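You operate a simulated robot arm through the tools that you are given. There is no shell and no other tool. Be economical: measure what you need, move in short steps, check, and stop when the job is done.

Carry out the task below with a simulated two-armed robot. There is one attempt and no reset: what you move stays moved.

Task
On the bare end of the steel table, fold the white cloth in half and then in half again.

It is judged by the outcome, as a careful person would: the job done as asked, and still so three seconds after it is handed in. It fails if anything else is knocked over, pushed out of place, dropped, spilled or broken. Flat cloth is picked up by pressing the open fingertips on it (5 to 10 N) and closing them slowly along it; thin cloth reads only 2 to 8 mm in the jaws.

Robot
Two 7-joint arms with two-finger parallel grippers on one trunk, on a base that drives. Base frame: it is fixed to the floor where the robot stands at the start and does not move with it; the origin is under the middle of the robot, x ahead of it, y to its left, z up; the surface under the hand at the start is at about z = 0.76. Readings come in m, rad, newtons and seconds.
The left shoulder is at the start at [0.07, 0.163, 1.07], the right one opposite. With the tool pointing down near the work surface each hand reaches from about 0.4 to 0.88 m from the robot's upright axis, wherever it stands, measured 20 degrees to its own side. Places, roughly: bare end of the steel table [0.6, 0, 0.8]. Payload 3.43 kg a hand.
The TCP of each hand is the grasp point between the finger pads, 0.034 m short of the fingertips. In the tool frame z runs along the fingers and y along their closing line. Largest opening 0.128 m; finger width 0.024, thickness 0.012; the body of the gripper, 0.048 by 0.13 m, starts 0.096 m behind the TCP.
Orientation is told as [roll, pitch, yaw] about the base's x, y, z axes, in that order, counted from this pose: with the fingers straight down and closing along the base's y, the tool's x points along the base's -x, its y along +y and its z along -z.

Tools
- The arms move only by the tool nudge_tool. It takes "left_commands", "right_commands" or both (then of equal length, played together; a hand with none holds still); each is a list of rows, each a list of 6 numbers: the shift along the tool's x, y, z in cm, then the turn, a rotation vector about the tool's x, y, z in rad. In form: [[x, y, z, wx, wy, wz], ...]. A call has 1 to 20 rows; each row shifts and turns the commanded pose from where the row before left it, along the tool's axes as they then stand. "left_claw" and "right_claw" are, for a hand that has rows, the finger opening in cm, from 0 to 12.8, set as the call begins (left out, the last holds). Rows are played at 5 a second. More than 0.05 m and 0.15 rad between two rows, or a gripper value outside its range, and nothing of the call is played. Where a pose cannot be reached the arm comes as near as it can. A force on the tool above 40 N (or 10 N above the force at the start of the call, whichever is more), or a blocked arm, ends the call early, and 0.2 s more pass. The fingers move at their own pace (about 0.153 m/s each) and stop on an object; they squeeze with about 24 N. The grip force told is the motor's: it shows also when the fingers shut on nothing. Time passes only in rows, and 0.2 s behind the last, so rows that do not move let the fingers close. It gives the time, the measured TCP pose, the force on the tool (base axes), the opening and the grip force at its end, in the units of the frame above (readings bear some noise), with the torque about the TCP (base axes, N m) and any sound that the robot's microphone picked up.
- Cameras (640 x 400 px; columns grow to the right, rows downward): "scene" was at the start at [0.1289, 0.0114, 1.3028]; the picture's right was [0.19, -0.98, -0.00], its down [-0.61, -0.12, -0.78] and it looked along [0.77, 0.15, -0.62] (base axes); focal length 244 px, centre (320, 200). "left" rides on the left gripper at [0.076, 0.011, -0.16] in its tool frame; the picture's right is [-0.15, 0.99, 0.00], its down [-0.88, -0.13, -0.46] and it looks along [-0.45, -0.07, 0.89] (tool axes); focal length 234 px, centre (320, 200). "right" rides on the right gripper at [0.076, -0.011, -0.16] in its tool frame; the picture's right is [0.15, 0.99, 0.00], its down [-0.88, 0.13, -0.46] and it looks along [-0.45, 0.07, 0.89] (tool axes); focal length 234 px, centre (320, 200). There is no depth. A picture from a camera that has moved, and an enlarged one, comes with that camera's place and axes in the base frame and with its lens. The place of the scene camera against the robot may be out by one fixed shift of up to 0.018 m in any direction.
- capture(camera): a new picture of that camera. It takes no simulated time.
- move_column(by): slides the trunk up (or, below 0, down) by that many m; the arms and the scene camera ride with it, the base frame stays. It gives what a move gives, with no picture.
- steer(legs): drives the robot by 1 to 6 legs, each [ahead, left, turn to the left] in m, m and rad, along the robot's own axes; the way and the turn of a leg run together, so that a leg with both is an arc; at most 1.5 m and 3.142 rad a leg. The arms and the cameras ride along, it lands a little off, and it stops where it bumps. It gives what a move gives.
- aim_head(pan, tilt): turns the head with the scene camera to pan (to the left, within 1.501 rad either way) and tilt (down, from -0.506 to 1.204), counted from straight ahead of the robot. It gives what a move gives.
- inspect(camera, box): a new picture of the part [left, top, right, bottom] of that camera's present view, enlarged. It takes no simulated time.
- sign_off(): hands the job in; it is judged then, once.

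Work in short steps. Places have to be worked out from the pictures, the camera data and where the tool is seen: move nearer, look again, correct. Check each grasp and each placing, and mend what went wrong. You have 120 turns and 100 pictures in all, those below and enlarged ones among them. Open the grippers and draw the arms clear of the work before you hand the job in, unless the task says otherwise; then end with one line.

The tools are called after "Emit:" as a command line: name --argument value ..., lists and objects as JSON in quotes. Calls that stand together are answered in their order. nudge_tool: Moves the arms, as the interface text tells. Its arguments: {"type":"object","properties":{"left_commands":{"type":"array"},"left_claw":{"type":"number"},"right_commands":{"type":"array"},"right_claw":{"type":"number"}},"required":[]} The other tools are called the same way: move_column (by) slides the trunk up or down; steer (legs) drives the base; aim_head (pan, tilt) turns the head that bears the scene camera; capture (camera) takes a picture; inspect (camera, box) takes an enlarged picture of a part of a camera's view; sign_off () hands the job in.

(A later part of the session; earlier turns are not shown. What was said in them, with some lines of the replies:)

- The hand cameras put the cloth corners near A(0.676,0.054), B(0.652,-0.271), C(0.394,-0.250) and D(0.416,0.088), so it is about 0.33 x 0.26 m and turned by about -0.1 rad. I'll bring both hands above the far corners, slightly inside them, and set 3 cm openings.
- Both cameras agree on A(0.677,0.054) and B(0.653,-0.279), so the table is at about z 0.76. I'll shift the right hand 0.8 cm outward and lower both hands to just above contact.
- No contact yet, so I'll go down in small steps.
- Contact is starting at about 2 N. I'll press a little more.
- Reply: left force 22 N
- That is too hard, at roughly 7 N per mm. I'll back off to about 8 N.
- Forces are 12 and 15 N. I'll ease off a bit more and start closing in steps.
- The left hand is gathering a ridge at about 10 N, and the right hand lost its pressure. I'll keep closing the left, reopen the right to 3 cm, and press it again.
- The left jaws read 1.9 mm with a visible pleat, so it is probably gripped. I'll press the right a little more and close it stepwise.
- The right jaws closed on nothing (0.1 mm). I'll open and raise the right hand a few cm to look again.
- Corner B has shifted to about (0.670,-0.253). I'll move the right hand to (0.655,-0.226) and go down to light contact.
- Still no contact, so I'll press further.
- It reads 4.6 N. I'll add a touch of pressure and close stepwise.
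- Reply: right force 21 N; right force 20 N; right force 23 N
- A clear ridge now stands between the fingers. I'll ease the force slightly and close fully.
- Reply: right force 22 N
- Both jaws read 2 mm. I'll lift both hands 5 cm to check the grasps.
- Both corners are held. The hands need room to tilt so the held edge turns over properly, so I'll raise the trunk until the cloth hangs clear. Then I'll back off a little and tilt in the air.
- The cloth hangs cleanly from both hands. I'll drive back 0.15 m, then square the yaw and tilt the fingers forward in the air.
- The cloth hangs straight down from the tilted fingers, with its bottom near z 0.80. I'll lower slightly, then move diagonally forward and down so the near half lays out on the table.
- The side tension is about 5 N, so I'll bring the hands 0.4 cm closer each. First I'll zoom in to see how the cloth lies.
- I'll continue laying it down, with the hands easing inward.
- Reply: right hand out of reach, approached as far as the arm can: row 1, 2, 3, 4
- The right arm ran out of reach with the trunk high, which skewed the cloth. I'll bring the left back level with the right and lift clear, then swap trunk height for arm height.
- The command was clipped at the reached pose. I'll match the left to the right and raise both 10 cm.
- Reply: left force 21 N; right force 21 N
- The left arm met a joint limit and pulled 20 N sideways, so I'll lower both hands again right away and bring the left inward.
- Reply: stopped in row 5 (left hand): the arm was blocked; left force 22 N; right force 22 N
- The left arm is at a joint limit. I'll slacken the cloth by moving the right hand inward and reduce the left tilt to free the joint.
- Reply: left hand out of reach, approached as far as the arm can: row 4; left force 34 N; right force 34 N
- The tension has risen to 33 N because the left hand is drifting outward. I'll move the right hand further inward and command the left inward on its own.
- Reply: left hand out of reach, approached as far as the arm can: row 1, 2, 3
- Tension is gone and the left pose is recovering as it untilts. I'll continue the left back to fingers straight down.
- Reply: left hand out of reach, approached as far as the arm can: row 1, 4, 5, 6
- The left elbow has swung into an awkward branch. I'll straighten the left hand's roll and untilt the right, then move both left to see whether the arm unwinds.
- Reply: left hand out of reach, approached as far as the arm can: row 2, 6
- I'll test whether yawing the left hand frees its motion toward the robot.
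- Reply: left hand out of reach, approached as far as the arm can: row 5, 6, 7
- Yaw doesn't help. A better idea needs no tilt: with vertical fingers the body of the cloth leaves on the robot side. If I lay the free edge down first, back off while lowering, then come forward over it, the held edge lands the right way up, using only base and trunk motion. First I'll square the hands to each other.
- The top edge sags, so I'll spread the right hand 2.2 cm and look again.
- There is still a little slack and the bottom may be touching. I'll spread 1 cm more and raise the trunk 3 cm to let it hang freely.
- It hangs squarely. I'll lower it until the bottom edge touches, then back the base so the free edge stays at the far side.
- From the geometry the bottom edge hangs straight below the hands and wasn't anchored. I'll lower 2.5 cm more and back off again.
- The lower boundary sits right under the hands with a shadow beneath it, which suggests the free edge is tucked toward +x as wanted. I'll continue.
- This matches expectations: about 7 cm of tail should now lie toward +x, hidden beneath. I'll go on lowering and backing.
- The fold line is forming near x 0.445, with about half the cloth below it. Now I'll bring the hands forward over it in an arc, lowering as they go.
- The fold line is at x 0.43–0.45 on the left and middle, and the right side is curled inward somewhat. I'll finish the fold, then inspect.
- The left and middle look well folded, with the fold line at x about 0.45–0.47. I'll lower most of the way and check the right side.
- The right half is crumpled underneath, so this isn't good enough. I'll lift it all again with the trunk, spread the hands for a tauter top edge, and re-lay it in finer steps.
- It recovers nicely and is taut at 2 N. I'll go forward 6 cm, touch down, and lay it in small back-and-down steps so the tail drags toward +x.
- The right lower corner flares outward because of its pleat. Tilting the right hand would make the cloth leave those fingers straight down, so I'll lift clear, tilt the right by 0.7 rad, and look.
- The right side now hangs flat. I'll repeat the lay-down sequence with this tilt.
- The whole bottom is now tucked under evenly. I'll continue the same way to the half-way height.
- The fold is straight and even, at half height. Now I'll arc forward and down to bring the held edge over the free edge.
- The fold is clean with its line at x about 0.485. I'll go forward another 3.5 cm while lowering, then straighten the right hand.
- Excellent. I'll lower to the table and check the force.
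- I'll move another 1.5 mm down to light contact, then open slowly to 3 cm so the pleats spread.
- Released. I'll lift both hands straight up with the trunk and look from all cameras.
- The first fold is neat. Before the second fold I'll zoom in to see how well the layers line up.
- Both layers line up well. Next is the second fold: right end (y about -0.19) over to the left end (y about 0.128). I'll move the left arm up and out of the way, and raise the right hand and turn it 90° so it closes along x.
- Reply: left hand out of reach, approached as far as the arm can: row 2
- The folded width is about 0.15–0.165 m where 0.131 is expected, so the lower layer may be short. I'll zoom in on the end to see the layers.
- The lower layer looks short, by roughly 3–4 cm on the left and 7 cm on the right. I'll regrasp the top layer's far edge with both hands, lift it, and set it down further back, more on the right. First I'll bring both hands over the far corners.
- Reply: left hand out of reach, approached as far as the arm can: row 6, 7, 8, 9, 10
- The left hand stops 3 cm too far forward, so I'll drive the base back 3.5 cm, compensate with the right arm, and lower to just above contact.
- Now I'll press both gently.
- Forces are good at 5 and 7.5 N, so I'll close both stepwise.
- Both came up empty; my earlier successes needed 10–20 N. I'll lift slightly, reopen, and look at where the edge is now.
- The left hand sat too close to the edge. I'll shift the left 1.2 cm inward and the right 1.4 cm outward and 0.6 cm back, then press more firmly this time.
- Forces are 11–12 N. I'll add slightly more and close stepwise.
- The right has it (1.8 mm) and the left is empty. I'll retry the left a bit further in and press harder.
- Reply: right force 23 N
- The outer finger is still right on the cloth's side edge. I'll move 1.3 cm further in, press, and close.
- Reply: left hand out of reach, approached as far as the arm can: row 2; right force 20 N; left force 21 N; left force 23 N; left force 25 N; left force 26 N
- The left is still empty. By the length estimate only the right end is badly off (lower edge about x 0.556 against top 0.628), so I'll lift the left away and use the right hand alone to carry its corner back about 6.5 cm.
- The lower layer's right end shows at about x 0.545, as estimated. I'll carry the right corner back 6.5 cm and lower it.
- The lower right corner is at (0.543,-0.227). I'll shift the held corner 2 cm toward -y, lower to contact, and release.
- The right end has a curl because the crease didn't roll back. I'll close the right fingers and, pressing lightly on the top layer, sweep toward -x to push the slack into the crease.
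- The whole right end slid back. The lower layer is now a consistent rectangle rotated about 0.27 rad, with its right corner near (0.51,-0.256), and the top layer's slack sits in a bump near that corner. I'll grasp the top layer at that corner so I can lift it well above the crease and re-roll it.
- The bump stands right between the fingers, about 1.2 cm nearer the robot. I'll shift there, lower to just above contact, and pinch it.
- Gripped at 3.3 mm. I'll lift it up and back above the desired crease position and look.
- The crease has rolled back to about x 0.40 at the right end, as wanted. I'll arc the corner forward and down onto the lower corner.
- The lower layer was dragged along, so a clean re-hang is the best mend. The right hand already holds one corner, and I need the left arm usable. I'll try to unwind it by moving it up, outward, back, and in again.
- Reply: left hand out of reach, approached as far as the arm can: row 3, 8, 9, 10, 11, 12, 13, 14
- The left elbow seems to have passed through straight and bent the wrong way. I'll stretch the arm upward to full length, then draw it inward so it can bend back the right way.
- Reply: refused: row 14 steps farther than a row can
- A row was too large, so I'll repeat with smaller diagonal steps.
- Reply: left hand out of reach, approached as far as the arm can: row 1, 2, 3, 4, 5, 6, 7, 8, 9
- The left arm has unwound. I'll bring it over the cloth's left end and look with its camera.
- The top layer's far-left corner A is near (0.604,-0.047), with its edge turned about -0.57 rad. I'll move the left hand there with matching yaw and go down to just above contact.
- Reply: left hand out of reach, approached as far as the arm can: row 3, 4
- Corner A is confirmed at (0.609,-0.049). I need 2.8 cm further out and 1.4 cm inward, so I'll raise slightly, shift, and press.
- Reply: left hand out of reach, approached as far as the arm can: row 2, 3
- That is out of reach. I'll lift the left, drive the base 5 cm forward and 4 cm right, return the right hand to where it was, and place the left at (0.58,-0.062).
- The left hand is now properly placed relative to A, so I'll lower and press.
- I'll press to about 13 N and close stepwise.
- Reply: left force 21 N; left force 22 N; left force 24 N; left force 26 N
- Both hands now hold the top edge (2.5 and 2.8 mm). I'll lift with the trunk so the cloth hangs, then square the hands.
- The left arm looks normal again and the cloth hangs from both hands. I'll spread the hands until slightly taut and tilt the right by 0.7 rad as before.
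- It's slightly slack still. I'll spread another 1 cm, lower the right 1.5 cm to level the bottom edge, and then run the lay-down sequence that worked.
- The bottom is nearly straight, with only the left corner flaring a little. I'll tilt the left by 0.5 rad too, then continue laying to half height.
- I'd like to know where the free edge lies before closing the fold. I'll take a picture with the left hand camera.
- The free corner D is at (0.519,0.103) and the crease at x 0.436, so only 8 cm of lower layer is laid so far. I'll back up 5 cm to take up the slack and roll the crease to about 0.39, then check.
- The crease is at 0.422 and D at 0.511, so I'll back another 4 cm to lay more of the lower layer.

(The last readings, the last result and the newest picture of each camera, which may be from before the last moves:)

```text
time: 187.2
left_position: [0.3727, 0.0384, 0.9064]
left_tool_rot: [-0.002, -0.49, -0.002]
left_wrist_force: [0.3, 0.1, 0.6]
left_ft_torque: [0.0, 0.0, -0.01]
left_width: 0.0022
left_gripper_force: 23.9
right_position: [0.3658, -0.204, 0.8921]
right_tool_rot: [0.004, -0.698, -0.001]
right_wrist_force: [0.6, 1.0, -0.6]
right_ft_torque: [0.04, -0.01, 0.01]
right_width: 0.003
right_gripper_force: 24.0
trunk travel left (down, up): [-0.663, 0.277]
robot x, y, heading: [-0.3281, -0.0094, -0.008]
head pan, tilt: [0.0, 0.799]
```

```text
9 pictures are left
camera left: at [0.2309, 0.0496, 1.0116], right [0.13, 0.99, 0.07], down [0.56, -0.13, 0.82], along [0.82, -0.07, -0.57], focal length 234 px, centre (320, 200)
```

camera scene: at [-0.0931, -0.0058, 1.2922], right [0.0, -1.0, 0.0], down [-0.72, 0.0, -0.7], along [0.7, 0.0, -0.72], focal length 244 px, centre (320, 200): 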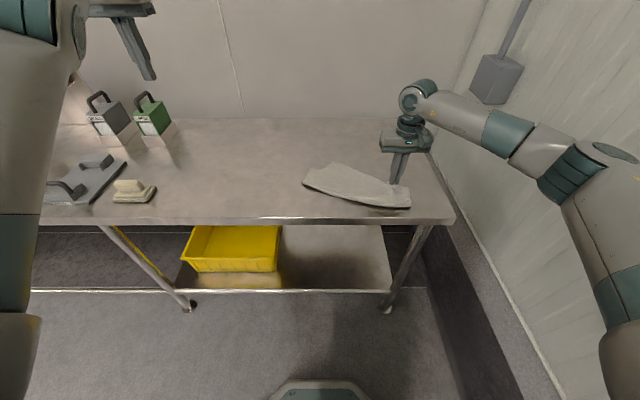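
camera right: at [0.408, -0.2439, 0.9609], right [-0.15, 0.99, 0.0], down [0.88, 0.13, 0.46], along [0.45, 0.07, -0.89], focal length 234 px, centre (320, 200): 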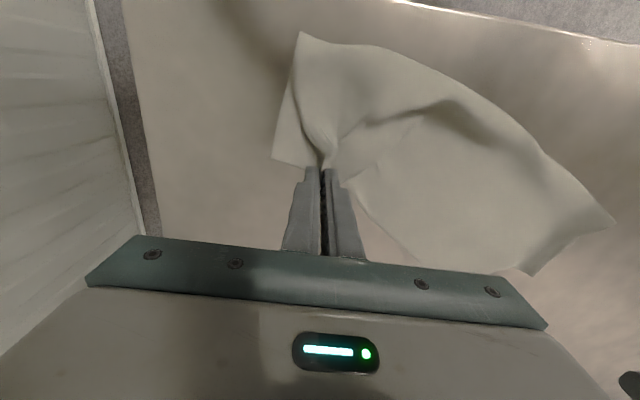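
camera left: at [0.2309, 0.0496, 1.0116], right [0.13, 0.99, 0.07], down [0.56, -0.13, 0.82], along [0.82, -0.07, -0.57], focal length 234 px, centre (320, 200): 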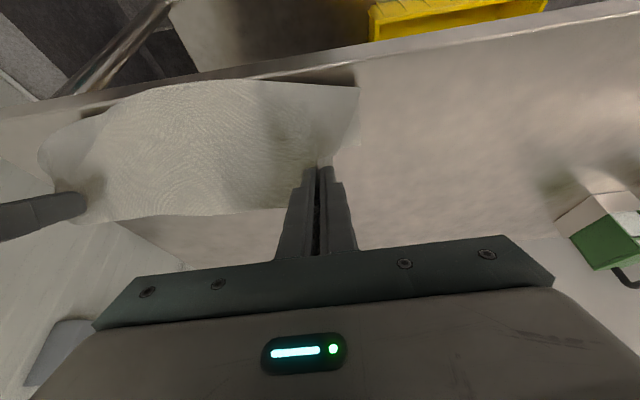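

The cloth just slid with me, so I was backing more than I lowered. I'll lift clear, go forward 25 cm, and re-lay with more lowering and less backing.

Emit:
move_column --by 0.15

Emit:
steer --legs '[[0.25, 0, 0]]'

Emit:
move_column --by -0.04

Emit:
steer --legs '[[-0.03, 0, 0]]'

Emit:
move_column --by -0.022

Emit:
steer --legs '[[-0.018, 0, 0]]'

Emit:
move_column --by -0.022

Emit:
steer --legs '[[-0.015, 0, 0]]'

Emit:
move_column --by -0.022

Emit:
steer --legs '[[-0.015, 0, 0]]'

Emit:
move_column --by -0.022

Emit:
steer --legs '[[-0.015, 0, 0]]'

Emit:
capture --camera "left"

```text
time: 188.9
left_position: [0.372, 0.0384, 1.057]
left_tool_rot: [-0.002, -0.489, -0.002]
left_wrist_force: [-0.1, -0.9, -0.8]
left_ft_torque: [0.02, -0.03, 0.03]
left_width: 0.0023
left_gripper_force: 24.0
right_position: [0.3647, -0.2034, 1.0421]
right_tool_rot: [0.004, -0.698, 0.0]
right_wrist_force: [-0.1, -0.6, -0.7]
right_ft_torque: [0.03, -0.03, -0.01]
right_width: 0.0031
right_gripper_force: 23.9
trunk travel left (down, up): [-0.813, 0.127]
robot x, y, heading: [-0.327, -0.0111, -0.002]
head pan, tilt: [0.0, 0.799]
```

```text
time: 190.8
left_position: [0.6173, 0.0419, 1.058]
left_tool_rot: [-0.002, -0.493, 0.004]
left_wrist_force: [-0.4, 0.6, -0.4]
left_ft_torque: [0.01, 0.04, -0.02]
left_width: 0.0023
left_gripper_force: 23.9
right_position: [0.6126, -0.2026, 1.0436]
right_tool_rot: [0.004, -0.7, 0.005]
right_wrist_force: [-0.4, 0.2, -0.5]
right_ft_torque: [0.03, 0.0, 0.0]
right_width: 0.003
right_gripper_force: 24.0
trunk travel left (down, up): [-0.813, 0.127]
robot x, y, heading: [-0.0787, -0.0092, -0.002]
head pan, tilt: [0.0, 0.799]
```

```text
time: 191.6
left_position: [0.619, 0.0422, 1.0186]
left_tool_rot: [-0.004, -0.492, 0.003]
left_wrist_force: [0.1, 0.1, -0.2]
left_ft_torque: [-0.01, -0.02, -0.01]
left_width: 0.0024
left_gripper_force: 24.6
right_position: [0.6125, -0.2011, 1.0022]
right_tool_rot: [0.004, -0.697, 0.003]
right_wrist_force: [0.9, 0.9, -0.4]
right_ft_torque: [-0.01, -0.01, -0.01]
right_width: 0.0032
right_gripper_force: 23.7
trunk travel left (down, up): [-0.773, 0.167]
robot x, y, heading: [-0.0779, -0.0132, 0.003]
head pan, tilt: [0.0, 0.799]
```

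```text
time: 192.4
left_position: [0.5916, 0.0432, 1.0151]
left_tool_rot: [-0.001, -0.488, 0.003]
left_wrist_force: [0.8, -0.6, -0.2]
left_ft_torque: [0.0, 0.03, 0.0]
left_width: 0.0024
left_gripper_force: 24.3
right_position: [0.5851, -0.2003, 1.0007]
right_tool_rot: [0.004, -0.693, 0.004]
right_wrist_force: [0.4, 0.0, -0.7]
right_ft_torque: [-0.01, 0.01, -0.01]
right_width: 0.0031
right_gripper_force: 23.7
trunk travel left (down, up): [-0.773, 0.167]
robot x, y, heading: [-0.1076, -0.0105, 0.005]
head pan, tilt: [0.0, 0.799]
```

```text
time: 193.1
left_position: [0.5876, 0.0424, 0.9971]
left_tool_rot: [-0.003, -0.492, 0.003]
left_wrist_force: [-0.3, 0.7, 0.2]
left_ft_torque: [0.0, 0.0, 0.0]
left_width: 0.0021
left_gripper_force: 24.1
right_position: [0.5828, -0.2013, 0.9816]
right_tool_rot: [0.002, -0.701, 0.006]
right_wrist_force: [-0.1, -0.2, 0.6]
right_ft_torque: [0.0, -0.01, -0.01]
right_width: 0.0029
right_gripper_force: 23.5
trunk travel left (down, up): [-0.751, 0.189]
robot x, y, heading: [-0.1097, -0.0137, 0.0]
head pan, tilt: [0.0, 0.799]
```

```text
time: 193.9
left_position: [0.5743, 0.042, 0.9928]
left_tool_rot: [-0.004, -0.49, 0.004]
left_wrist_force: [-0.4, 0.4, -0.6]
left_ft_torque: [0.0, 0.08, 0.03]
left_width: 0.0026
left_gripper_force: 24.0
right_position: [0.5674, -0.201, 0.9789]
right_tool_rot: [0.004, -0.694, 0.005]
right_wrist_force: [0.9, 0.1, 0.5]
right_ft_torque: [-0.02, 0.03, 0.0]
right_width: 0.0028
right_gripper_force: 24.5
trunk travel left (down, up): [-0.751, 0.189]
robot x, y, heading: [-0.1247, -0.0108, 0.0]
head pan, tilt: [0.0, 0.799]
```

```text
time: 194.6
left_position: [0.5707, 0.0425, 0.9752]
left_tool_rot: [-0.002, -0.493, 0.004]
left_wrist_force: [-0.5, 0.0, -0.1]
left_ft_torque: [0.01, -0.03, -0.01]
left_width: 0.0024
left_gripper_force: 23.5
right_position: [0.5655, -0.2002, 0.9595]
right_tool_rot: [0.004, -0.7, 0.005]
right_wrist_force: [0.2, 0.2, 0.9]
right_ft_torque: [-0.03, -0.02, 0.02]
right_width: 0.0031
right_gripper_force: 23.8
trunk travel left (down, up): [-0.729, 0.211]
robot x, y, heading: [-0.1245, -0.0126, 0.001]
head pan, tilt: [0.0, 0.799]
```

```text
time: 195.3
left_position: [0.5581, 0.0423, 0.9711]
left_tool_rot: [-0.002, -0.489, 0.004]
left_wrist_force: [-0.3, -0.5, 0.0]
left_ft_torque: [0.02, 0.04, 0.01]
left_width: 0.0023
left_gripper_force: 23.8
right_position: [0.5524, -0.2021, 0.9572]
right_tool_rot: [0.005, -0.697, 0.003]
right_wrist_force: [0.6, 0.8, -0.8]
right_ft_torque: [0.0, 0.0, 0.0]
right_width: 0.0029
right_gripper_force: 23.7
trunk travel left (down, up): [-0.729, 0.211]
robot x, y, heading: [-0.1376, -0.0104, 0.001]
head pan, tilt: [0.0, 0.799]
```

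```text
time: 196.0
left_position: [0.5551, 0.0428, 0.952]
left_tool_rot: [-0.001, -0.492, 0.003]
left_wrist_force: [-0.4, -0.6, -0.5]
left_ft_torque: [-0.01, -0.01, -0.05]
left_width: 0.0023
left_gripper_force: 24.2
right_position: [0.5508, -0.2013, 0.9369]
right_tool_rot: [0.003, -0.7, 0.002]
right_wrist_force: [-1.0, 0.4, -0.1]
right_ft_torque: [0.0, 0.02, -0.02]
right_width: 0.0029
right_gripper_force: 24.2
trunk travel left (down, up): [-0.707, 0.233]
robot x, y, heading: [-0.1439, -0.0111, -0.001]
head pan, tilt: [0.0, 0.799]
```

```text
time: 196.8
left_position: [0.5433, 0.0417, 0.9491]
left_tool_rot: [-0.001, -0.489, 0.003]
left_wrist_force: [1.4, 0.2, 0.2]
left_ft_torque: [0.0, 0.05, -0.03]
left_width: 0.0024
left_gripper_force: 24.2
right_position: [0.5377, -0.2014, 0.9344]
right_tool_rot: [0.004, -0.697, 0.003]
right_wrist_force: [-0.2, -0.1, -1.0]
right_ft_torque: [0.0, -0.01, 0.01]
right_width: 0.0032
right_gripper_force: 24.3
trunk travel left (down, up): [-0.707, 0.233]
robot x, y, heading: [-0.1568, -0.0112, 0.001]
head pan, tilt: [0.0, 0.799]
```

```text
time: 197.5
left_position: [0.5407, 0.0419, 0.9311]
left_tool_rot: [-0.001, -0.493, 0.004]
left_wrist_force: [-0.2, -0.4, 1.3]
left_ft_torque: [-0.01, -0.03, -0.03]
left_width: 0.0026
left_gripper_force: 24.9
right_position: [0.5348, -0.2028, 0.9151]
right_tool_rot: [0.002, -0.7, 0.004]
right_wrist_force: [0.5, 0.1, -0.2]
right_ft_torque: [-0.02, -0.04, -0.02]
right_width: 0.0031
right_gripper_force: 23.8
trunk travel left (down, up): [-0.685, 0.255]
robot x, y, heading: [-0.1563, -0.0141, -0.002]
head pan, tilt: [0.0, 0.799]
```

```text
time: 198.2
left_position: [0.5279, 0.041, 0.9287]
left_tool_rot: [-0.002, -0.489, 0.002]
left_wrist_force: [0.5, 0.5, -0.7]
left_ft_torque: [0.01, 0.02, -0.02]
left_width: 0.0025
left_gripper_force: 24.4
right_position: [0.5237, -0.2018, 0.9132]
right_tool_rot: [0.003, -0.699, 0.005]
right_wrist_force: [0.9, 0.0, -0.4]
right_ft_torque: [0.01, 0.0, -0.04]
right_width: 0.0032
right_gripper_force: 24.0
trunk travel left (down, up): [-0.685, 0.255]
robot x, y, heading: [-0.1743, -0.0102, 0.002]
head pan, tilt: [0.0, 0.799]
```

```text
8 pictures are left
camera left: at [0.3869, 0.0513, 1.033], right [0.13, 0.99, 0.07], down [0.56, -0.13, 0.82], along [0.82, -0.07, -0.57], focal length 234 px, centre (320, 200)
```

left: 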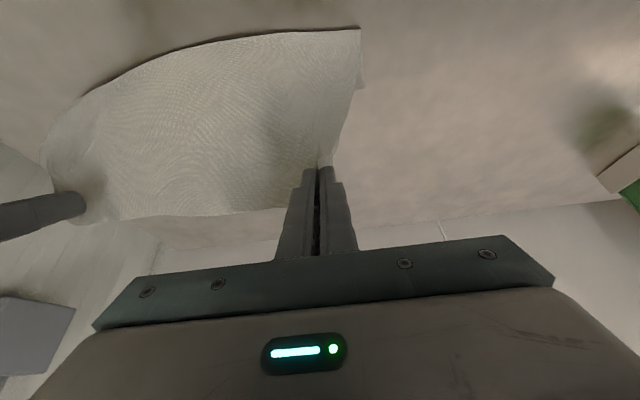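

D is at x 0.546 and the finger tips are at 0.544, with the cloth bulging toward the robot. So lowering almost straight down should roll the crease out to about 0.415 and land the edges together. I'll lower in stages, shifting slightly back (more on the right).

Emit:
move_column --by -0.04

Emit:
nudge_tool --left_commands '[[0.5, 0, -0.3, 0, 0, 0], [0.5, 0, -0.3, 0, 0, 0], [0, 0, 0, 0, 0, 0]]' --right_commands '[[0.77, 0, -0.65, 0, 0, 0], [0.77, 0, -0.65, 0, 0, 0], [0, 0, 0, 0, 0, 0]]'

Emit:
move_column --by -0.035

Emit:
capture --camera "left"

```text
time: 199.1
left_position: [0.5273, 0.0418, 0.8895]
left_tool_rot: [-0.001, -0.491, 0.003]
left_wrist_force: [-0.3, -0.3, 0.1]
left_ft_torque: [0.0, -0.01, -0.01]
left_width: 0.0022
left_gripper_force: 24.0
right_position: [0.5213, -0.2022, 0.8749]
right_tool_rot: [0.001, -0.697, 0.003]
right_wrist_force: [-0.2, 0.0, 0.0]
right_ft_torque: [-0.03, 0.02, 0.03]
right_width: 0.0028
right_gripper_force: 24.0
trunk travel left (down, up): [-0.645, 0.295]
robot x, y, heading: [-0.1726, -0.014, -0.0]
head pan, tilt: [0.0, 0.799]
```

```text
time: 199.9
left_position: [0.5144, 0.0418, 0.89]
left_tool_rot: [0.0, -0.491, 0.004]
left_wrist_force: [-0.5, -1.0, -0.4]
left_ft_torque: [-0.03, 0.02, -0.01]
left_width: 0.0022
left_gripper_force: 23.7
right_position: [0.5026, -0.2028, 0.8753]
right_tool_rot: [0.002, -0.698, 0.003]
right_wrist_force: [-0.4, -1.0, 0.3]
right_ft_torque: [0.01, 0.0, 0.02]
right_width: 0.003
right_gripper_force: 23.6
trunk travel left (down, up): [-0.645, 0.295]
robot x, y, heading: [-0.1737, -0.0148, -0.001]
head pan, tilt: [0.0, 0.799]
```

```text
time: 200.7
left_position: [0.5141, 0.0407, 0.8551]
left_tool_rot: [-0.001, -0.49, 0.003]
left_wrist_force: [0.9, 0.6, 0.6]
left_ft_torque: [0.0, -0.01, -0.02]
left_width: 0.0026
left_gripper_force: 24.5
right_position: [0.5021, -0.2029, 0.8403]
right_tool_rot: [0.003, -0.697, 0.004]
right_wrist_force: [-0.2, 0.6, 0.0]
right_ft_torque: [0.01, -0.02, 0.01]
right_width: 0.003
right_gripper_force: 23.8
trunk travel left (down, up): [-0.61, 0.33]
robot x, y, heading: [-0.1705, -0.0087, -0.001]
head pan, tilt: [0.0, 0.799]
```

```text
7 pictures are left
camera left: at [0.3726, 0.0515, 0.9601], right [0.13, 0.99, 0.07], down [0.56, -0.13, 0.82], along [0.82, -0.07, -0.57], focal length 234 px, centre (320, 200)
```

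left: 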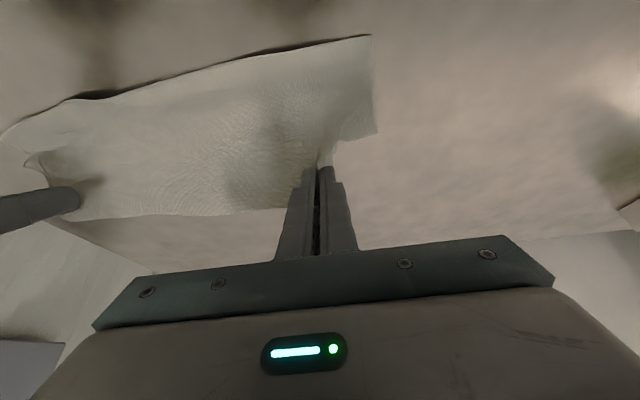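

Perfect: D stays at x 0.547 and the crease has rolled to 0.454 and is continuing. I'll lower further and straighten both hands in place.

Emit:
move_column --by -0.025

Emit:
nudge_tool --left_commands '[[-0.3, 0, 0, 0, 0.1, 0], [-0.3, 0, 0, 0, 0.1, 0], [-0.3, 0, 0, 0, 0.1, 0], [-0.3, 0, 0, 0, 0.1, 0], [-0.3, 0, 0, 0, 0.09, 0], [0, 0, 0, 0, 0, 0], [0, 0, 0, 0, 0, 0], [0, 0, 0, 0, 0, 0]]' --right_commands '[[-0.25, 0, 0, 0, 0.1, 0], [-0.25, 0, 0, 0, 0.1, 0], [-0.25, 0, 0, 0, 0.1, 0], [-0.3, 0, 0, 0, 0.1, 0], [-0.3, 0, 0, 0, 0.1, 0], [-0.3, 0, 0, 0, 0.1, 0], [-0.3, 0, 0, 0, 0.1, 0], [0, 0, 0, 0, 0, 0]]'

```text
time: 201.4
left_position: [0.5144, 0.0418, 0.8313]
left_tool_rot: [-0.002, -0.49, 0.004]
left_wrist_force: [-0.7, 0.2, -0.7]
left_ft_torque: [-0.04, -0.01, -0.05]
left_width: 0.0026
left_gripper_force: 23.9
right_position: [0.5028, -0.2018, 0.8158]
right_tool_rot: [0.001, -0.699, 0.004]
right_wrist_force: [-0.5, -0.2, -0.9]
right_ft_torque: [0.02, -0.01, 0.0]
right_width: 0.0029
right_gripper_force: 24.4
trunk travel left (down, up): [-0.585, 0.355]
robot x, y, heading: [-0.17, -0.0145, 0.0]
head pan, tilt: [0.0, 0.799]
```

```text
time: 203.2
left_position: [0.5295, 0.0411, 0.8343]
left_tool_rot: [-0.003, 0.0, 0.002]
left_wrist_force: [-0.1, 0.3, -0.8]
left_ft_torque: [0.01, 0.01, -0.01]
left_width: 0.0023
left_gripper_force: 24.4
right_position: [0.5203, -0.2029, 0.8221]
right_tool_rot: [0.002, 0.004, 0.005]
right_wrist_force: [0.6, 0.3, -0.2]
right_ft_torque: [0.03, 0.0, 0.02]
right_width: 0.0031
right_gripper_force: 23.6
trunk travel left (down, up): [-0.585, 0.355]
robot x, y, heading: [-0.1707, -0.0108, 0.006]
head pan, tilt: [0.0, 0.799]
```

Now the final lowering to light contact.

Emit:
nudge_tool --left_commands '[[0, 0, 1.1, 0, 0, 0], [0, 0, 1.1, 0, 0, 0], [0, 0, 1.1, 0, 0, 0], [0, 0, 0.2, 0, 0, 0], [0, 0, 0.2, 0, 0, 0], [0, 0, 0, 0, 0, 0]]' --right_commands '[[0, 0, 0.7, 0, 0, 0], [0, 0, 0.7, 0, 0, 0], [0, 0, 0.7, 0, 0, 0], [0, 0, 0.2, 0, 0, 0], [0, 0, 0.2, 0, 0, 0], [0, 0, 0, 0, 0, 0]]'

Emit:
nudge_tool --left_commands '[[0, 0, 0, 0, 0, 0]]' --right_commands '[[0, 0, 0, 0, 0, 0]]' --left_claw 1 --right_claw 1

Emit:
nudge_tool --left_commands '[[0, 0, 0, 0, 0, 0]]' --right_commands '[[0, 0, 0, 0, 0, 0]]' --left_claw 2 --right_claw 2

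Emit:
nudge_tool --left_commands '[[0, 0, 0, 0, 0, 0]]' --right_commands '[[0, 0, 0, 0, 0, 0]]' --left_claw 3 --right_claw 3.5

Emit:
nudge_tool --left_commands '[[0, 0, -1, 0, 0, 0], [0, 0, -2, 0, 0, 0], [0, 0, -3, 0, 0, 0], [0, 0, -3, 0, 0, 0], [0, 0, -3, 0, 0, 0], [0, 4, 0, 0, 0, 0], [0, 4, 0, 0, 0, 0], [0, 4, 0, 0, 0, 0], [0, 4, 0, 0, 0, 0], [0, 0, 0, 0, 0, 0]]' --right_commands '[[0, 0, -1, 0, 0, 0], [0, 0, -2, 0, 0, 0], [0, 0, -3, 0, 0, 0], [0, 0, -3, 0, 0, 0], [0, 0, -3, 0, 0, 0], [0, 0, 0, 0, 0, 0], [0, 0, 0, 0, 0, 0], [0, 0, 0, 0, 0, 0], [0, 0, 0, 0, 0, 0], [0, 0, 0, 0, 0, 0]]'

Emit:
inspect --camera "right" --box '[200, 0, 640, 275]'

```text
time: 204.6
left_position: [0.5287, 0.0417, 0.7964]
left_tool_rot: [-0.002, -0.002, 0.002]
left_wrist_force: [0.6, -0.1, 2.2]
left_ft_torque: [0.01, 0.01, -0.01]
left_width: 0.0023
left_gripper_force: 23.9
right_position: [0.5208, -0.2026, 0.7986]
right_tool_rot: [0.002, 0.001, 0.005]
right_wrist_force: [0.4, 0.4, 5.0]
right_ft_torque: [0.03, 0.01, 0.0]
right_width: 0.0029
right_gripper_force: 24.1
trunk travel left (down, up): [-0.585, 0.355]
robot x, y, heading: [-0.1684, -0.0105, 0.002]
head pan, tilt: [0.0, 0.799]
```

```text
time: 205.0
left_position: [0.5293, 0.0426, 0.7967]
left_tool_rot: [-0.002, -0.002, 0.001]
left_wrist_force: [0.2, 0.6, 4.6]
left_ft_torque: [0.0, 0.05, 0.0]
left_width: 0.0095
left_gripper_force: 0.1
right_position: [0.5208, -0.2031, 0.7967]
right_tool_rot: [0.001, 0.0, 0.006]
right_wrist_force: [0.5, 0.2, 0.7]
right_ft_torque: [-0.01, -0.02, -0.02]
right_width: 0.0099
right_gripper_force: 0.3
trunk travel left (down, up): [-0.585, 0.355]
robot x, y, heading: [-0.1704, -0.0095, 0.002]
head pan, tilt: [0.0, 0.799]
```

```text
time: 205.4
left_position: [0.5299, 0.0421, 0.7976]
left_tool_rot: [-0.001, -0.002, 0.0]
left_wrist_force: [0.2, 0.8, 5.2]
left_ft_torque: [-0.02, 0.04, 0.01]
left_width: 0.0192
left_gripper_force: 0.1
right_position: [0.5205, -0.2023, 0.7972]
right_tool_rot: [0.003, 0.0, 0.004]
right_wrist_force: [0.4, 0.2, -0.3]
right_ft_torque: [-0.01, -0.01, 0.01]
right_width: 0.0198
right_gripper_force: 0.2
trunk travel left (down, up): [-0.585, 0.355]
robot x, y, heading: [-0.1738, -0.0126, -0.0]
head pan, tilt: [0.0, 0.799]
```

```text
time: 205.8
left_position: [0.5274, 0.0422, 0.7975]
left_tool_rot: [-0.001, -0.002, 0.003]
left_wrist_force: [0.1, 0.6, 4.0]
left_ft_torque: [-0.01, 0.04, -0.03]
left_width: 0.0291
left_gripper_force: 0.1
right_position: [0.5201, -0.2033, 0.7971]
right_tool_rot: [0.0, 0.002, 0.005]
right_wrist_force: [0.3, 0.8, -0.2]
right_ft_torque: [0.01, 0.03, -0.01]
right_width: 0.0348
right_gripper_force: 0.1
trunk travel left (down, up): [-0.585, 0.355]
robot x, y, heading: [-0.1714, -0.0113, 0.002]
head pan, tilt: [0.0, 0.799]
```

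```text
time: 208.0
left_position: [0.5272, 0.1995, 0.9179]
left_tool_rot: [-0.001, 0.0, 0.002]
left_wrist_force: [-0.1, -0.3, 0.1]
left_ft_torque: [0.01, -0.01, 0.01]
left_width: 0.0302
left_gripper_force: 0.0
right_position: [0.5221, -0.2047, 0.9181]
right_tool_rot: [0.004, 0.001, 0.005]
right_wrist_force: [-0.1, 0.0, 0.1]
right_ft_torque: [0.0, 0.01, -0.03]
right_width: 0.0349
right_gripper_force: 0.1
trunk travel left (down, up): [-0.585, 0.355]
robot x, y, heading: [-0.1699, -0.0098, -0.002]
head pan, tilt: [0.0, 0.799]
```

```text
1.45 times, centred on (420, 138) of right
camera zoom: at [0.4446, -0.2171, 1.0779], right [-0.15, 0.99, 0.0], down [0.88, 0.13, 0.45], along [0.45, 0.07, -0.89], focal length 341 px, centre (174, 291)
```

zoom: 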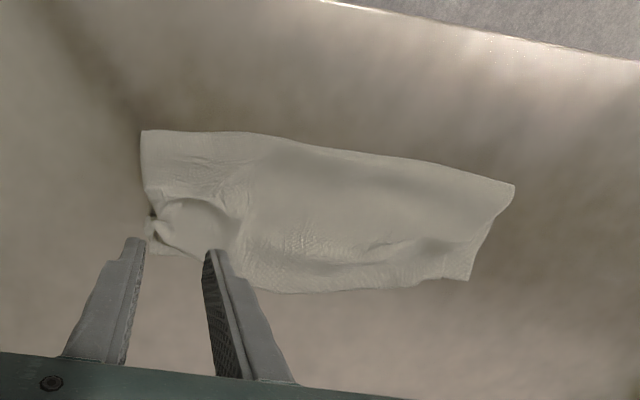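

The first fold is now well aligned: crease at x 0.456 and both edges near x 0.55, spanning y from -0.24 to 0.10. For the second fold I'll straddle the right end with the right hand (closing along x) and gather both layers. First I'll yaw and position it.

Emit:
nudge_tool --right_commands '[[1.1, -1.0, 0, 0, 0, 0.13], [0, 0, 0, 0, 0, 0.13], [0, 0, 0, 0, 0, 0.13], [0, 0, 0, 0, 0, 0.13], [0, 0, 0, 0, 0, 0.13], [0, 0, 0, 0, 0, 0.13], [0, 0, 0, 0, 0, 0.13], [0, 0, 0, 0, 0, 0.13], [0, 0, 0, 0, 0, 0.13], [0, 0, 0, 0, 0, 0.13], [0, 0, 0, 0, 0, 0.13], [0, 0, 0, 0, 0, 0.14], [0, 0, 3, 0, 0, 0], [0, 0, 3, 0, 0, 0], [0, 0, 0, 0, 0, 0]]' --right_claw 12.6

Emit:
capture --camera "right"

```text
time: 211.2
left_position: [0.5266, 0.2001, 0.9188]
left_tool_rot: [-0.002, -0.001, 0.002]
left_wrist_force: [1.1, -0.2, -0.1]
left_ft_torque: [0.01, 0.0, -0.01]
left_width: 0.0302
left_gripper_force: 0.1
right_position: [0.5104, -0.2119, 0.8552]
right_tool_rot: [-0.001, 0.002, -1.567]
right_wrist_force: [-0.9, 0.3, -0.3]
right_ft_torque: [0.01, 0.02, 0.01]
right_width: 0.1263
right_gripper_force: 0.0
trunk travel left (down, up): [-0.585, 0.355]
robot x, y, heading: [-0.1709, -0.0112, 0.004]
head pan, tilt: [0.0, 0.799]
```

```text
5 pictures are left
camera right: at [0.498, -0.1381, 1.016], right [0.99, 0.15, 0.0], down [0.14, -0.88, 0.45], along [0.07, -0.45, -0.89], focal length 234 px, centre (320, 200)
```

right: 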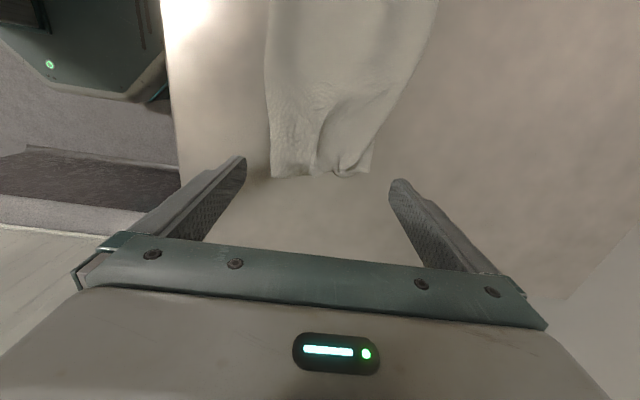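

The fingers straddle the end nicely, 1–2 cm in from the edge. I'll lower to the table and close in stages.

Emit:
nudge_tool --right_commands '[[0, 0, 2, 0, 0, 0], [0, 0, 2, 0, 0, 0], [0, 0, 1.4, 0, 0, 0], [0, 0, 0.4, 0, 0, 0], [0, 0, 0.1, 0, 0, 0], [0, 0, 0, 0, 0, 0]]'

Emit:
nudge_tool --right_commands '[[0, 0, 0, 0, 0, 0], [0, 0, 0, 0, 0, 0]]' --right_claw 9

Emit:
nudge_tool --right_commands '[[0, 0, 0, 0, 0, 0], [0, 0, 0, 0, 0, 0]]' --right_claw 6

Emit:
nudge_tool --right_commands '[[0, 0, 0, 0, 0, 0], [0, 0, 0, 0, 0, 0]]' --right_claw 3.5

Emit:
nudge_tool --right_commands '[[0, 0, 0, 0, 0, 0], [0, 0, 0, 0, 0, 0]]' --right_claw 1.5

Emit:
nudge_tool --right_commands '[[0, 0, 0, 0, 0, 0], [0, 0, 0, 0, 0, 0], [0, 0, 0, 0, 0, 0]]' --right_claw 0

```text
time: 212.6
left_position: [0.5274, 0.201, 0.9191]
left_tool_rot: [-0.002, 0.001, 0.0]
left_wrist_force: [0.2, 0.7, -0.9]
left_ft_torque: [0.02, -0.01, 0.01]
left_width: 0.0298
left_gripper_force: 0.0
right_position: [0.5092, -0.2121, 0.7966]
right_tool_rot: [-0.001, 0.004, -1.566]
right_wrist_force: [0.3, -0.3, 0.4]
right_ft_torque: [0.01, 0.0, -0.02]
right_width: 0.1259
right_gripper_force: 0.0
trunk travel left (down, up): [-0.585, 0.355]
robot x, y, heading: [-0.1719, -0.01, 0.004]
head pan, tilt: [0.0, 0.799]
```

```text
time: 213.2
left_position: [0.5273, 0.2008, 0.9175]
left_tool_rot: [-0.002, 0.0, 0.001]
left_wrist_force: [-0.1, 0.8, 0.4]
left_ft_torque: [-0.01, 0.02, 0.0]
left_width: 0.03
left_gripper_force: 0.0
right_position: [0.5101, -0.2124, 0.798]
right_tool_rot: [-0.001, -0.001, -1.566]
right_wrist_force: [0.0, -1.5, -0.4]
right_ft_torque: [0.0, -0.07, 0.0]
right_width: 0.0899
right_gripper_force: 0.1
trunk travel left (down, up): [-0.585, 0.355]
robot x, y, heading: [-0.1731, -0.0143, 0.0]
head pan, tilt: [0.0, 0.799]
```

```text
time: 213.8
left_position: [0.528, 0.2001, 0.9196]
left_tool_rot: [-0.002, 0.0, 0.002]
left_wrist_force: [-0.4, 0.2, -0.2]
left_ft_torque: [-0.02, -0.04, -0.04]
left_width: 0.03
left_gripper_force: 0.1
right_position: [0.5107, -0.2135, 0.7969]
right_tool_rot: [-0.002, 0.002, -1.566]
right_wrist_force: [-0.2, -0.3, -0.6]
right_ft_torque: [0.01, 0.0, 0.03]
right_width: 0.0598
right_gripper_force: 0.0
trunk travel left (down, up): [-0.585, 0.355]
robot x, y, heading: [-0.1692, -0.0119, -0.002]
head pan, tilt: [0.0, 0.799]
```

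```text
time: 214.4
left_position: [0.5284, 0.2013, 0.9187]
left_tool_rot: [-0.001, -0.001, 0.002]
left_wrist_force: [0.0, -0.2, -0.1]
left_ft_torque: [-0.03, 0.0, -0.02]
left_width: 0.03
left_gripper_force: 0.2
right_position: [0.5106, -0.2123, 0.7964]
right_tool_rot: [-0.003, 0.003, -1.567]
right_wrist_force: [1.3, -0.6, 0.2]
right_ft_torque: [0.0, 0.03, -0.01]
right_width: 0.0352
right_gripper_force: 0.0
trunk travel left (down, up): [-0.585, 0.355]
robot x, y, heading: [-0.1702, -0.0127, -0.007]
head pan, tilt: [0.0, 0.799]
```

```text
time: 215.0
left_position: [0.527, 0.2012, 0.9191]
left_tool_rot: [-0.002, -0.001, 0.001]
left_wrist_force: [-0.6, 0.5, -0.2]
left_ft_torque: [0.03, 0.01, -0.01]
left_width: 0.03
left_gripper_force: 0.0
right_position: [0.5107, -0.2129, 0.7962]
right_tool_rot: [-0.002, 0.001, -1.565]
right_wrist_force: [0.3, -0.2, -0.3]
right_ft_torque: [0.0, 0.0, -0.01]
right_width: 0.0149
right_gripper_force: 0.1
trunk travel left (down, up): [-0.585, 0.355]
robot x, y, heading: [-0.1705, -0.0112, -0.004]
head pan, tilt: [0.0, 0.799]
```

```text
time: 215.8
left_position: [0.5285, 0.2016, 0.9186]
left_tool_rot: [-0.002, -0.001, 0.002]
left_wrist_force: [0.1, 0.1, -0.1]
left_ft_torque: [0.02, -0.03, 0.01]
left_width: 0.03
left_gripper_force: 0.0
right_position: [0.51, -0.2129, 0.796]
right_tool_rot: [-0.003, 0.002, -1.567]
right_wrist_force: [-0.4, -0.2, -0.1]
right_ft_torque: [-0.01, 0.01, 0.02]
right_width: 0.0049
right_gripper_force: 24.2
trunk travel left (down, up): [-0.585, 0.355]
robot x, y, heading: [-0.1744, -0.0134, 0.003]
head pan, tilt: [0.0, 0.799]
```

The jaws read 4.9 mm, so both layers are gathered. I'll lift and carry the end in an arc toward +y, moving the left hand further aside.

Emit:
nudge_tool --left_commands '[[0, 2, -1, 0, 0, 0], [0, 2, -1, 0, 0, 0], [0, 2, -1, 0, 0, 0], [0, 2, -1, 0, 0, 0], [0, 2, -1, 0, 0, 0], [0, 2, 0, 0, 0, 0], [0, 0, 0, 0, 0, 0], [0, 0, 0, 0, 0, 0], [0, 0, 0, 0, 0, 0], [0, 0, 0, 0, 0, 0], [0, 0, 0, 0, 0, 0], [0, 0, 0, 0, 0, 0], [0, 0, 0, 0, 0, 0]]' --right_commands '[[0.8, 0, -1.8, 0, 0, 0], [0.8, 0, -1.8, 0, 0, 0], [0.8, 0, -1.8, 0, 0, 0], [0.8, 0, -1.8, 0, 0, 0], [0.8, 0, -1.8, 0, 0, 0], [1.8, 0, -1.0, 0, 0, 0], [1.8, 0, -1.0, 0, 0, 0], [1.8, 0, -1.0, 0, 0, 0], [1.8, 0, -0.5, 0, 0, 0], [1.8, 0, 0, 0, 0, 0], [1.8, 0, 0, 0, 0, 0], [1.8, 0, 0, 0, 0, 0], [0, 0, 0, 0, 0, 0]]'

Emit:
inspect --camera "scene" --box '[220, 60, 460, 240]'

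```text
time: 218.6
left_position: [0.525, 0.3223, 0.9651]
left_tool_rot: [-0.002, -0.001, 0.001]
left_wrist_force: [-0.5, -0.4, 0.3]
left_ft_torque: [0.04, 0.01, 0.01]
left_width: 0.0299
left_gripper_force: 0.0
right_position: [0.51, -0.0443, 0.9234]
right_tool_rot: [-0.002, 0.001, -1.566]
right_wrist_force: [-0.4, 0.2, -0.6]
right_ft_torque: [-0.01, 0.0, 0.0]
right_width: 0.0047
right_gripper_force: 24.7
trunk travel left (down, up): [-0.585, 0.355]
robot x, y, heading: [-0.1666, -0.0117, 0.001]
head pan, tilt: [0.0, 0.799]
```

```text
2.22 times, centred on (340, 150) of scene
camera zoom: at [-0.0457, -0.0171, 1.3272], right [0.0, -1.0, 0.0], down [-0.72, 0.0, -0.7], along [0.7, 0.0, -0.72], focal length 543 px, centre (276, 311)
```

zoom: 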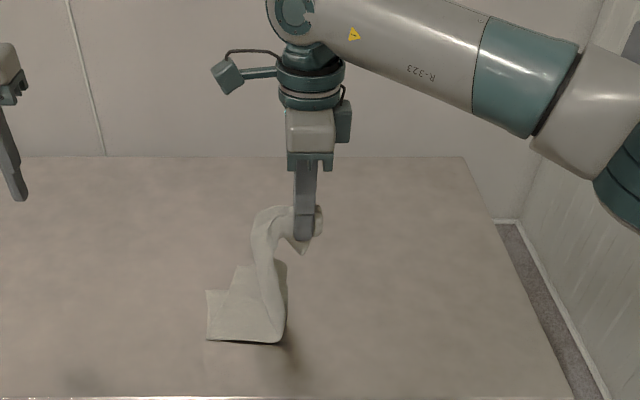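

Both layers are held together, and the left half stays flat. I'll lean the hand over toward +y while moving on, so the end turns over properly.

Emit:
nudge_tool --right_commands '[[1.7, 0, 0, 0, -0.1, 0], [1.69, 0, -0.17, 0, -0.1, 0], [1.67, 0, -0.34, 0, -0.1, 0], [1.62, 0, -0.5, 0, -0.1, 0], [1.57, 0, -0.66, 0, -0.1, 0], [1.49, 0, -0.81, 0, -0.1, 0], [1.4, 0, -0.96, 0, -0.1, 0], [1.3, 0, -1.1, 0, -0.1, 0], [0, 0, 0, 0, 0, 0]]'

```text
time: 220.6
left_position: [0.5264, 0.3225, 0.9651]
left_tool_rot: [-0.003, 0.001, 0.003]
left_wrist_force: [-0.3, 0.3, 0.0]
left_ft_torque: [-0.03, 0.0, -0.02]
left_width: 0.0299
left_gripper_force: 0.0
right_position: [0.4775, 0.0452, 0.9226]
right_tool_rot: [-0.001, -0.797, -1.563]
right_wrist_force: [0.4, 0.0, -0.6]
right_ft_torque: [0.01, 0.01, -0.03]
right_width: 0.0049
right_gripper_force: 23.9
right hand out of reach, approached as far as the arm can: row 7, 8
trunk travel left (down, up): [-0.585, 0.355]
robot x, y, heading: [-0.1693, -0.0078, -0.001]
head pan, tilt: [0.0, 0.799]
```

Reach ran out slightly. I'll drive the base 3.3 cm forward and 5 cm left to place the hand, then lower with the trunk in stages.

Emit:
steer --legs '[[0.033, 0.05, 0]]'

Emit:
move_column --by -0.05

Emit:
move_column --by -0.03

Emit:
inspect --camera "scene" --box '[200, 80, 440, 260]'

```text
time: 221.6
left_position: [0.56, 0.3744, 0.9648]
left_tool_rot: [-0.001, 0.0, 0.003]
left_wrist_force: [0.6, 0.0, -1.1]
left_ft_torque: [-0.06, 0.02, -0.02]
left_width: 0.03
left_gripper_force: 0.0
right_position: [0.5115, 0.0962, 0.9224]
right_tool_rot: [-0.002, -0.797, -1.562]
right_wrist_force: [-0.3, 0.8, -0.7]
right_ft_torque: [-0.03, 0.0, 0.03]
right_width: 0.0052
right_gripper_force: 24.2
trunk travel left (down, up): [-0.585, 0.355]
robot x, y, heading: [-0.1417, 0.0414, 0.005]
head pan, tilt: [0.0, 0.799]
```

```text
time: 222.5
left_position: [0.5609, 0.3745, 0.9156]
left_tool_rot: [-0.003, -0.001, 0.004]
left_wrist_force: [0.2, 0.3, 0.1]
left_ft_torque: [-0.05, -0.03, -0.01]
left_width: 0.0301
left_gripper_force: 0.1
right_position: [0.5109, 0.0961, 0.8728]
right_tool_rot: [-0.001, -0.797, -1.563]
right_wrist_force: [-0.4, 0.5, -0.3]
right_ft_torque: [-0.04, 0.02, 0.01]
right_width: 0.005
right_gripper_force: 24.0
trunk travel left (down, up): [-0.535, 0.405]
robot x, y, heading: [-0.1366, 0.0408, 0.006]
head pan, tilt: [0.0, 0.799]
```

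```text
time: 223.2
left_position: [0.5598, 0.3747, 0.8865]
left_tool_rot: [-0.002, -0.004, 0.004]
left_wrist_force: [0.8, -0.4, 0.3]
left_ft_torque: [0.02, -0.02, 0.02]
left_width: 0.0297
left_gripper_force: 0.0
right_position: [0.5103, 0.0954, 0.8425]
right_tool_rot: [0.001, -0.795, -1.562]
right_wrist_force: [0.2, 0.8, -0.8]
right_ft_torque: [0.0, 0.02, 0.01]
right_width: 0.0048
right_gripper_force: 23.8
trunk travel left (down, up): [-0.505, 0.435]
robot x, y, heading: [-0.137, 0.0433, -0.0]
head pan, tilt: [0.0, 0.799]
```

```text
2.22 times, centred on (320, 170) of scene
camera zoom: at [-0.0129, 0.0345, 1.2473], right [0.0, -1.0, 0.0], down [-0.72, 0.0, -0.7], along [0.7, 0.0, -0.72], focal length 543 px, centre (320, 267)
```

zoom: 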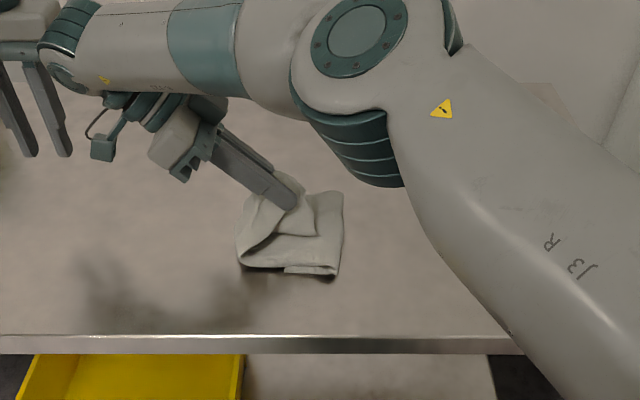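

It's folding well, with the stack at y from about 0.01 to 0.14. I'll move 4 cm more toward +y to align the end, lower, and release.

Emit:
steer --legs '[[0, 0.04, 0]]'

Emit:
move_column --by -0.03

Emit:
move_column --by -0.008

Emit:
inspect --camera "scene" --box '[200, 80, 440, 260]'

```text
time: 224.1
left_position: [0.5607, 0.4134, 0.886]
left_tool_rot: [-0.003, -0.002, 0.001]
left_wrist_force: [0.9, 0.5, -0.6]
left_ft_torque: [-0.06, -0.02, -0.02]
left_width: 0.0301
left_gripper_force: 0.0
right_position: [0.5111, 0.1363, 0.8414]
right_tool_rot: [-0.002, -0.798, -1.564]
right_wrist_force: [0.5, 0.2, 0.7]
right_ft_torque: [-0.03, 0.03, -0.02]
right_width: 0.0052
right_gripper_force: 24.1
trunk travel left (down, up): [-0.505, 0.435]
robot x, y, heading: [-0.1368, 0.0778, -0.002]
head pan, tilt: [0.0, 0.799]
```

```text
time: 224.8
left_position: [0.5595, 0.413, 0.8558]
left_tool_rot: [0.0, -0.001, 0.001]
left_wrist_force: [0.0, 0.2, 0.3]
left_ft_torque: [0.03, -0.01, 0.0]
left_width: 0.0299
left_gripper_force: 0.1
right_position: [0.5107, 0.135, 0.8114]
right_tool_rot: [0.0, -0.795, -1.562]
right_wrist_force: [-0.8, 0.4, 0.5]
right_ft_torque: [0.04, 0.02, 0.03]
right_width: 0.0049
right_gripper_force: 24.4
trunk travel left (down, up): [-0.475, 0.465]
robot x, y, heading: [-0.1358, 0.0779, -0.001]
head pan, tilt: [0.0, 0.799]
```

```text
time: 225.4
left_position: [0.5596, 0.414, 0.8476]
left_tool_rot: [-0.002, 0.0, 0.002]
left_wrist_force: [-0.5, 0.3, 0.3]
left_ft_torque: [-0.01, -0.02, 0.01]
left_width: 0.0302
left_gripper_force: 0.2
right_position: [0.5109, 0.1355, 0.8037]
right_tool_rot: [0.0, -0.796, -1.564]
right_wrist_force: [0.2, -0.6, 0.3]
right_ft_torque: [-0.01, 0.0, 0.02]
right_width: 0.0052
right_gripper_force: 24.1
trunk travel left (down, up): [-0.467, 0.473]
robot x, y, heading: [-0.1403, 0.0804, 0.001]
head pan, tilt: [0.0, 0.799]
```

```text
2.22 times, centred on (320, 170) of scene
camera zoom: at [-0.0128, 0.0743, 1.2093], right [0.0, -1.0, 0.0], down [-0.72, 0.0, -0.7], along [0.7, 0.0, -0.72], focal length 543 px, centre (320, 267)
```

zoom: 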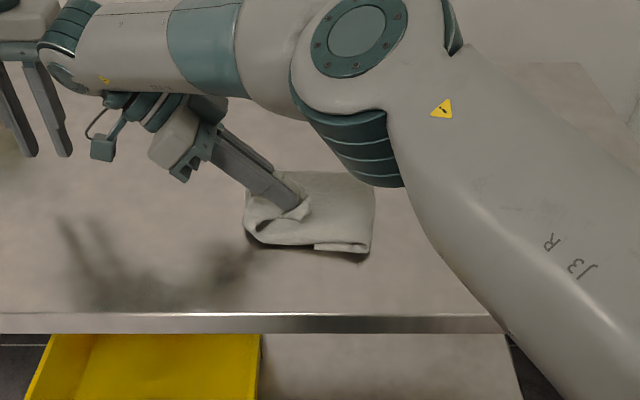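

Very good: the stack is about 14 cm long with the ends together. I'll touch down, open gently, and withdraw along the fingers.

Emit:
move_column --by -0.005

Emit:
nudge_tool --right_commands '[[0, 0, 0, 0, 0, 0], [0, 0, 0, 0, 0, 0]]' --right_claw 2

Emit:
nudge_tool --right_commands '[[0, 0, 0, 0, 0, 0], [0, 0, 0, 0, 0, 0]]' --right_claw 4.5

Emit:
nudge_tool --right_commands '[[0, 0, 0, 0, 0, 0], [0, 0, 0, 0, 0, 0]]' --right_claw 7

Emit:
nudge_tool --right_commands '[[0, 0, -1, 0, 0, 0], [0, 0, -1.5, 0, 0, 0], [0, 0, -2, 0, 0, 0], [0, 0, -2, 0, 0, 0], [-1.5, 0, -1.5, 0, 0, 0], [-1.5, 0, -1.5, 0, 0, 0], [-1.5, 0, -1.5, 0, 0, 0], [0, 0, 0, 0, 0, 0]]'

Emit:
move_column --by 0.15

```text
time: 226.0
left_position: [0.56, 0.414, 0.8437]
left_tool_rot: [-0.002, 0.0, 0.001]
left_wrist_force: [0.7, -0.1, 0.1]
left_ft_torque: [0.01, -0.01, 0.0]
left_width: 0.03
left_gripper_force: 0.0
right_position: [0.5108, 0.135, 0.8005]
right_tool_rot: [0.0, -0.798, -1.564]
right_wrist_force: [-0.3, 0.2, 5.2]
right_ft_torque: [-0.04, 0.0, 0.05]
right_width: 0.005
right_gripper_force: 24.0
trunk travel left (down, up): [-0.462, 0.478]
robot x, y, heading: [-0.1349, 0.074, -0.004]
head pan, tilt: [0.0, 0.799]
```

```text
time: 226.6
left_position: [0.5598, 0.4131, 0.8426]
left_tool_rot: [-0.003, -0.001, 0.002]
left_wrist_force: [0.9, -0.7, -0.3]
left_ft_torque: [-0.03, -0.01, -0.01]
left_width: 0.0299
left_gripper_force: 0.0
right_position: [0.5105, 0.1352, 0.7998]
right_tool_rot: [-0.001, -0.795, -1.561]
right_wrist_force: [0.5, -0.2, 0.2]
right_ft_torque: [0.02, 0.01, -0.01]
right_width: 0.02
right_gripper_force: 0.0
trunk travel left (down, up): [-0.462, 0.478]
robot x, y, heading: [-0.1402, 0.0776, 0.003]
head pan, tilt: [0.0, 0.799]
```

```text
time: 227.2
left_position: [0.5613, 0.4129, 0.8421]
left_tool_rot: [-0.001, 0.001, 0.002]
left_wrist_force: [-0.1, -0.5, -0.3]
left_ft_torque: [-0.01, -0.01, 0.0]
left_width: 0.0301
left_gripper_force: 0.0
right_position: [0.5103, 0.1355, 0.7997]
right_tool_rot: [-0.002, -0.798, -1.563]
right_wrist_force: [0.8, -0.7, 0.5]
right_ft_torque: [0.03, 0.0, 0.01]
right_width: 0.045
right_gripper_force: 0.1
trunk travel left (down, up): [-0.462, 0.478]
robot x, y, heading: [-0.1343, 0.0817, 0.001]
head pan, tilt: [0.0, 0.799]
```

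```text
time: 227.8
left_position: [0.5597, 0.4139, 0.8421]
left_tool_rot: [-0.002, 0.0, 0.002]
left_wrist_force: [-1.3, -0.1, -0.2]
left_ft_torque: [0.02, 0.0, 0.0]
left_width: 0.0298
left_gripper_force: 0.0
right_position: [0.5119, 0.1356, 0.7988]
right_tool_rot: [-0.001, -0.798, -1.562]
right_wrist_force: [0.2, 0.4, 0.3]
right_ft_torque: [-0.02, 0.02, -0.02]
right_width: 0.0699
right_gripper_force: 0.0
trunk travel left (down, up): [-0.462, 0.478]
robot x, y, heading: [-0.1374, 0.0765, -0.001]
head pan, tilt: [0.0, 0.799]
```

```text
time: 229.6
left_position: [0.5608, 0.4129, 0.8419]
left_tool_rot: [-0.002, 0.001, 0.001]
left_wrist_force: [0.9, 0.0, 0.1]
left_ft_torque: [-0.01, 0.01, -0.06]
left_width: 0.0301
left_gripper_force: 0.1
right_position: [0.4827, 0.1397, 0.9045]
right_tool_rot: [-0.001, -0.795, -1.563]
right_wrist_force: [-0.1, 0.2, -0.5]
right_ft_torque: [-0.01, -0.02, 0.04]
right_width: 0.0697
right_gripper_force: 0.2
right hand out of reach, approached as far as the arm can: row 1, 2, 3, 4, 6
trunk travel left (down, up): [-0.462, 0.478]
robot x, y, heading: [-0.1391, 0.077, 0.001]
head pan, tilt: [0.0, 0.799]
```

```text
time: 231.3
left_position: [0.561, 0.4138, 0.9921]
left_tool_rot: [-0.004, -0.001, 0.001]
left_wrist_force: [1.4, 0.6, 0.3]
left_ft_torque: [0.01, 0.03, 0.0]
left_width: 0.03
left_gripper_force: 0.1
right_position: [0.4835, 0.1382, 1.0546]
right_tool_rot: [0.0, -0.795, -1.563]
right_wrist_force: [0.0, 0.4, -1.2]
right_ft_torque: [0.0, 0.01, 0.02]
right_width: 0.0698
right_gripper_force: 0.1
trunk travel left (down, up): [-0.612, 0.328]
robot x, y, heading: [-0.1364, 0.0763, -0.001]
head pan, tilt: [0.0, 0.799]
```

Both hands are clear. I'll straighten the right arm and draw it back to its own side, then look at the result.

Emit:
nudge_tool --right_commands '[[-2, 0, 0, 0, 0.1, 0], [-2, 0, 0, 0, 0.1, 0], [-2, 0, 0, 0, 0.1, 0], [-2, 0, 0, 0, 0.1, 0], [-2, 0, 0, 0, 0.1, 0], [-3, 0, 0, 0, 0.1, 0], [-3, 0, 0, 0, 0.1, 0], [-3, 0, 0, 0, 0.1, 0], [-4, 0, 0, 0, 0, 0], [-4, 0, 0, 0, 0, 0], [-4, 0, 0, 0, 0, 0], [-4, 0, 0, 0, 0, 0], [0, 0, 0, 0, 0, 0]]'

Emit:
inspect --camera "scene" --box '[220, 120, 440, 285]'

```text
time: 234.1
left_position: [0.5586, 0.4145, 0.9919]
left_tool_rot: [-0.003, 0.0, 0.003]
left_wrist_force: [0.2, 0.0, -0.8]
left_ft_torque: [-0.03, 0.02, 0.02]
left_width: 0.0299
left_gripper_force: 0.0
right_position: [0.4864, -0.1943, 1.1283]
right_tool_rot: [0.001, 0.003, -1.562]
right_wrist_force: [-0.4, 0.3, -0.5]
right_ft_torque: [-0.02, 0.02, -0.01]
right_width: 0.07
right_gripper_force: 0.0
trunk travel left (down, up): [-0.612, 0.328]
robot x, y, heading: [-0.1377, 0.0845, 0.0]
head pan, tilt: [0.0, 0.799]
```

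```text
2.42 times, centred on (330, 202) of scene
camera zoom: at [-0.0121, 0.0754, 1.3542], right [0.0, -1.0, 0.0], down [-0.72, 0.0, -0.7], along [0.7, 0.0, -0.72], focal length 592 px, centre (296, 194)
```

zoom: 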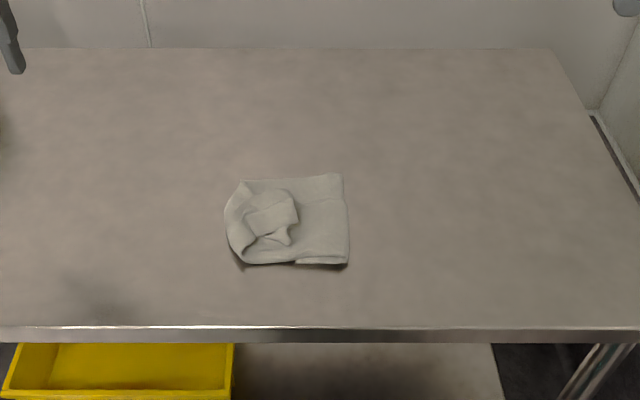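

The cloth now lies as a compact quarter packet, about 14 x 15 cm, flat on the bare end of the table. One end is turned back on top. Both hands are open and well clear and nothing else was moved, so I'm handing it in.

Emit:
sign_off

```text
The job is handed in.
```

The white cloth is folded in half and in half again on the bare end of the steel table, as a packet of about 14 x 15 cm. The second fold is not neat: the halves came out uneven, so a few centimetres of one end are turned back on top. I left it because a further fix risked making it worse. Both grippers are open and clear of the work, and I saw nothing else disturbed.
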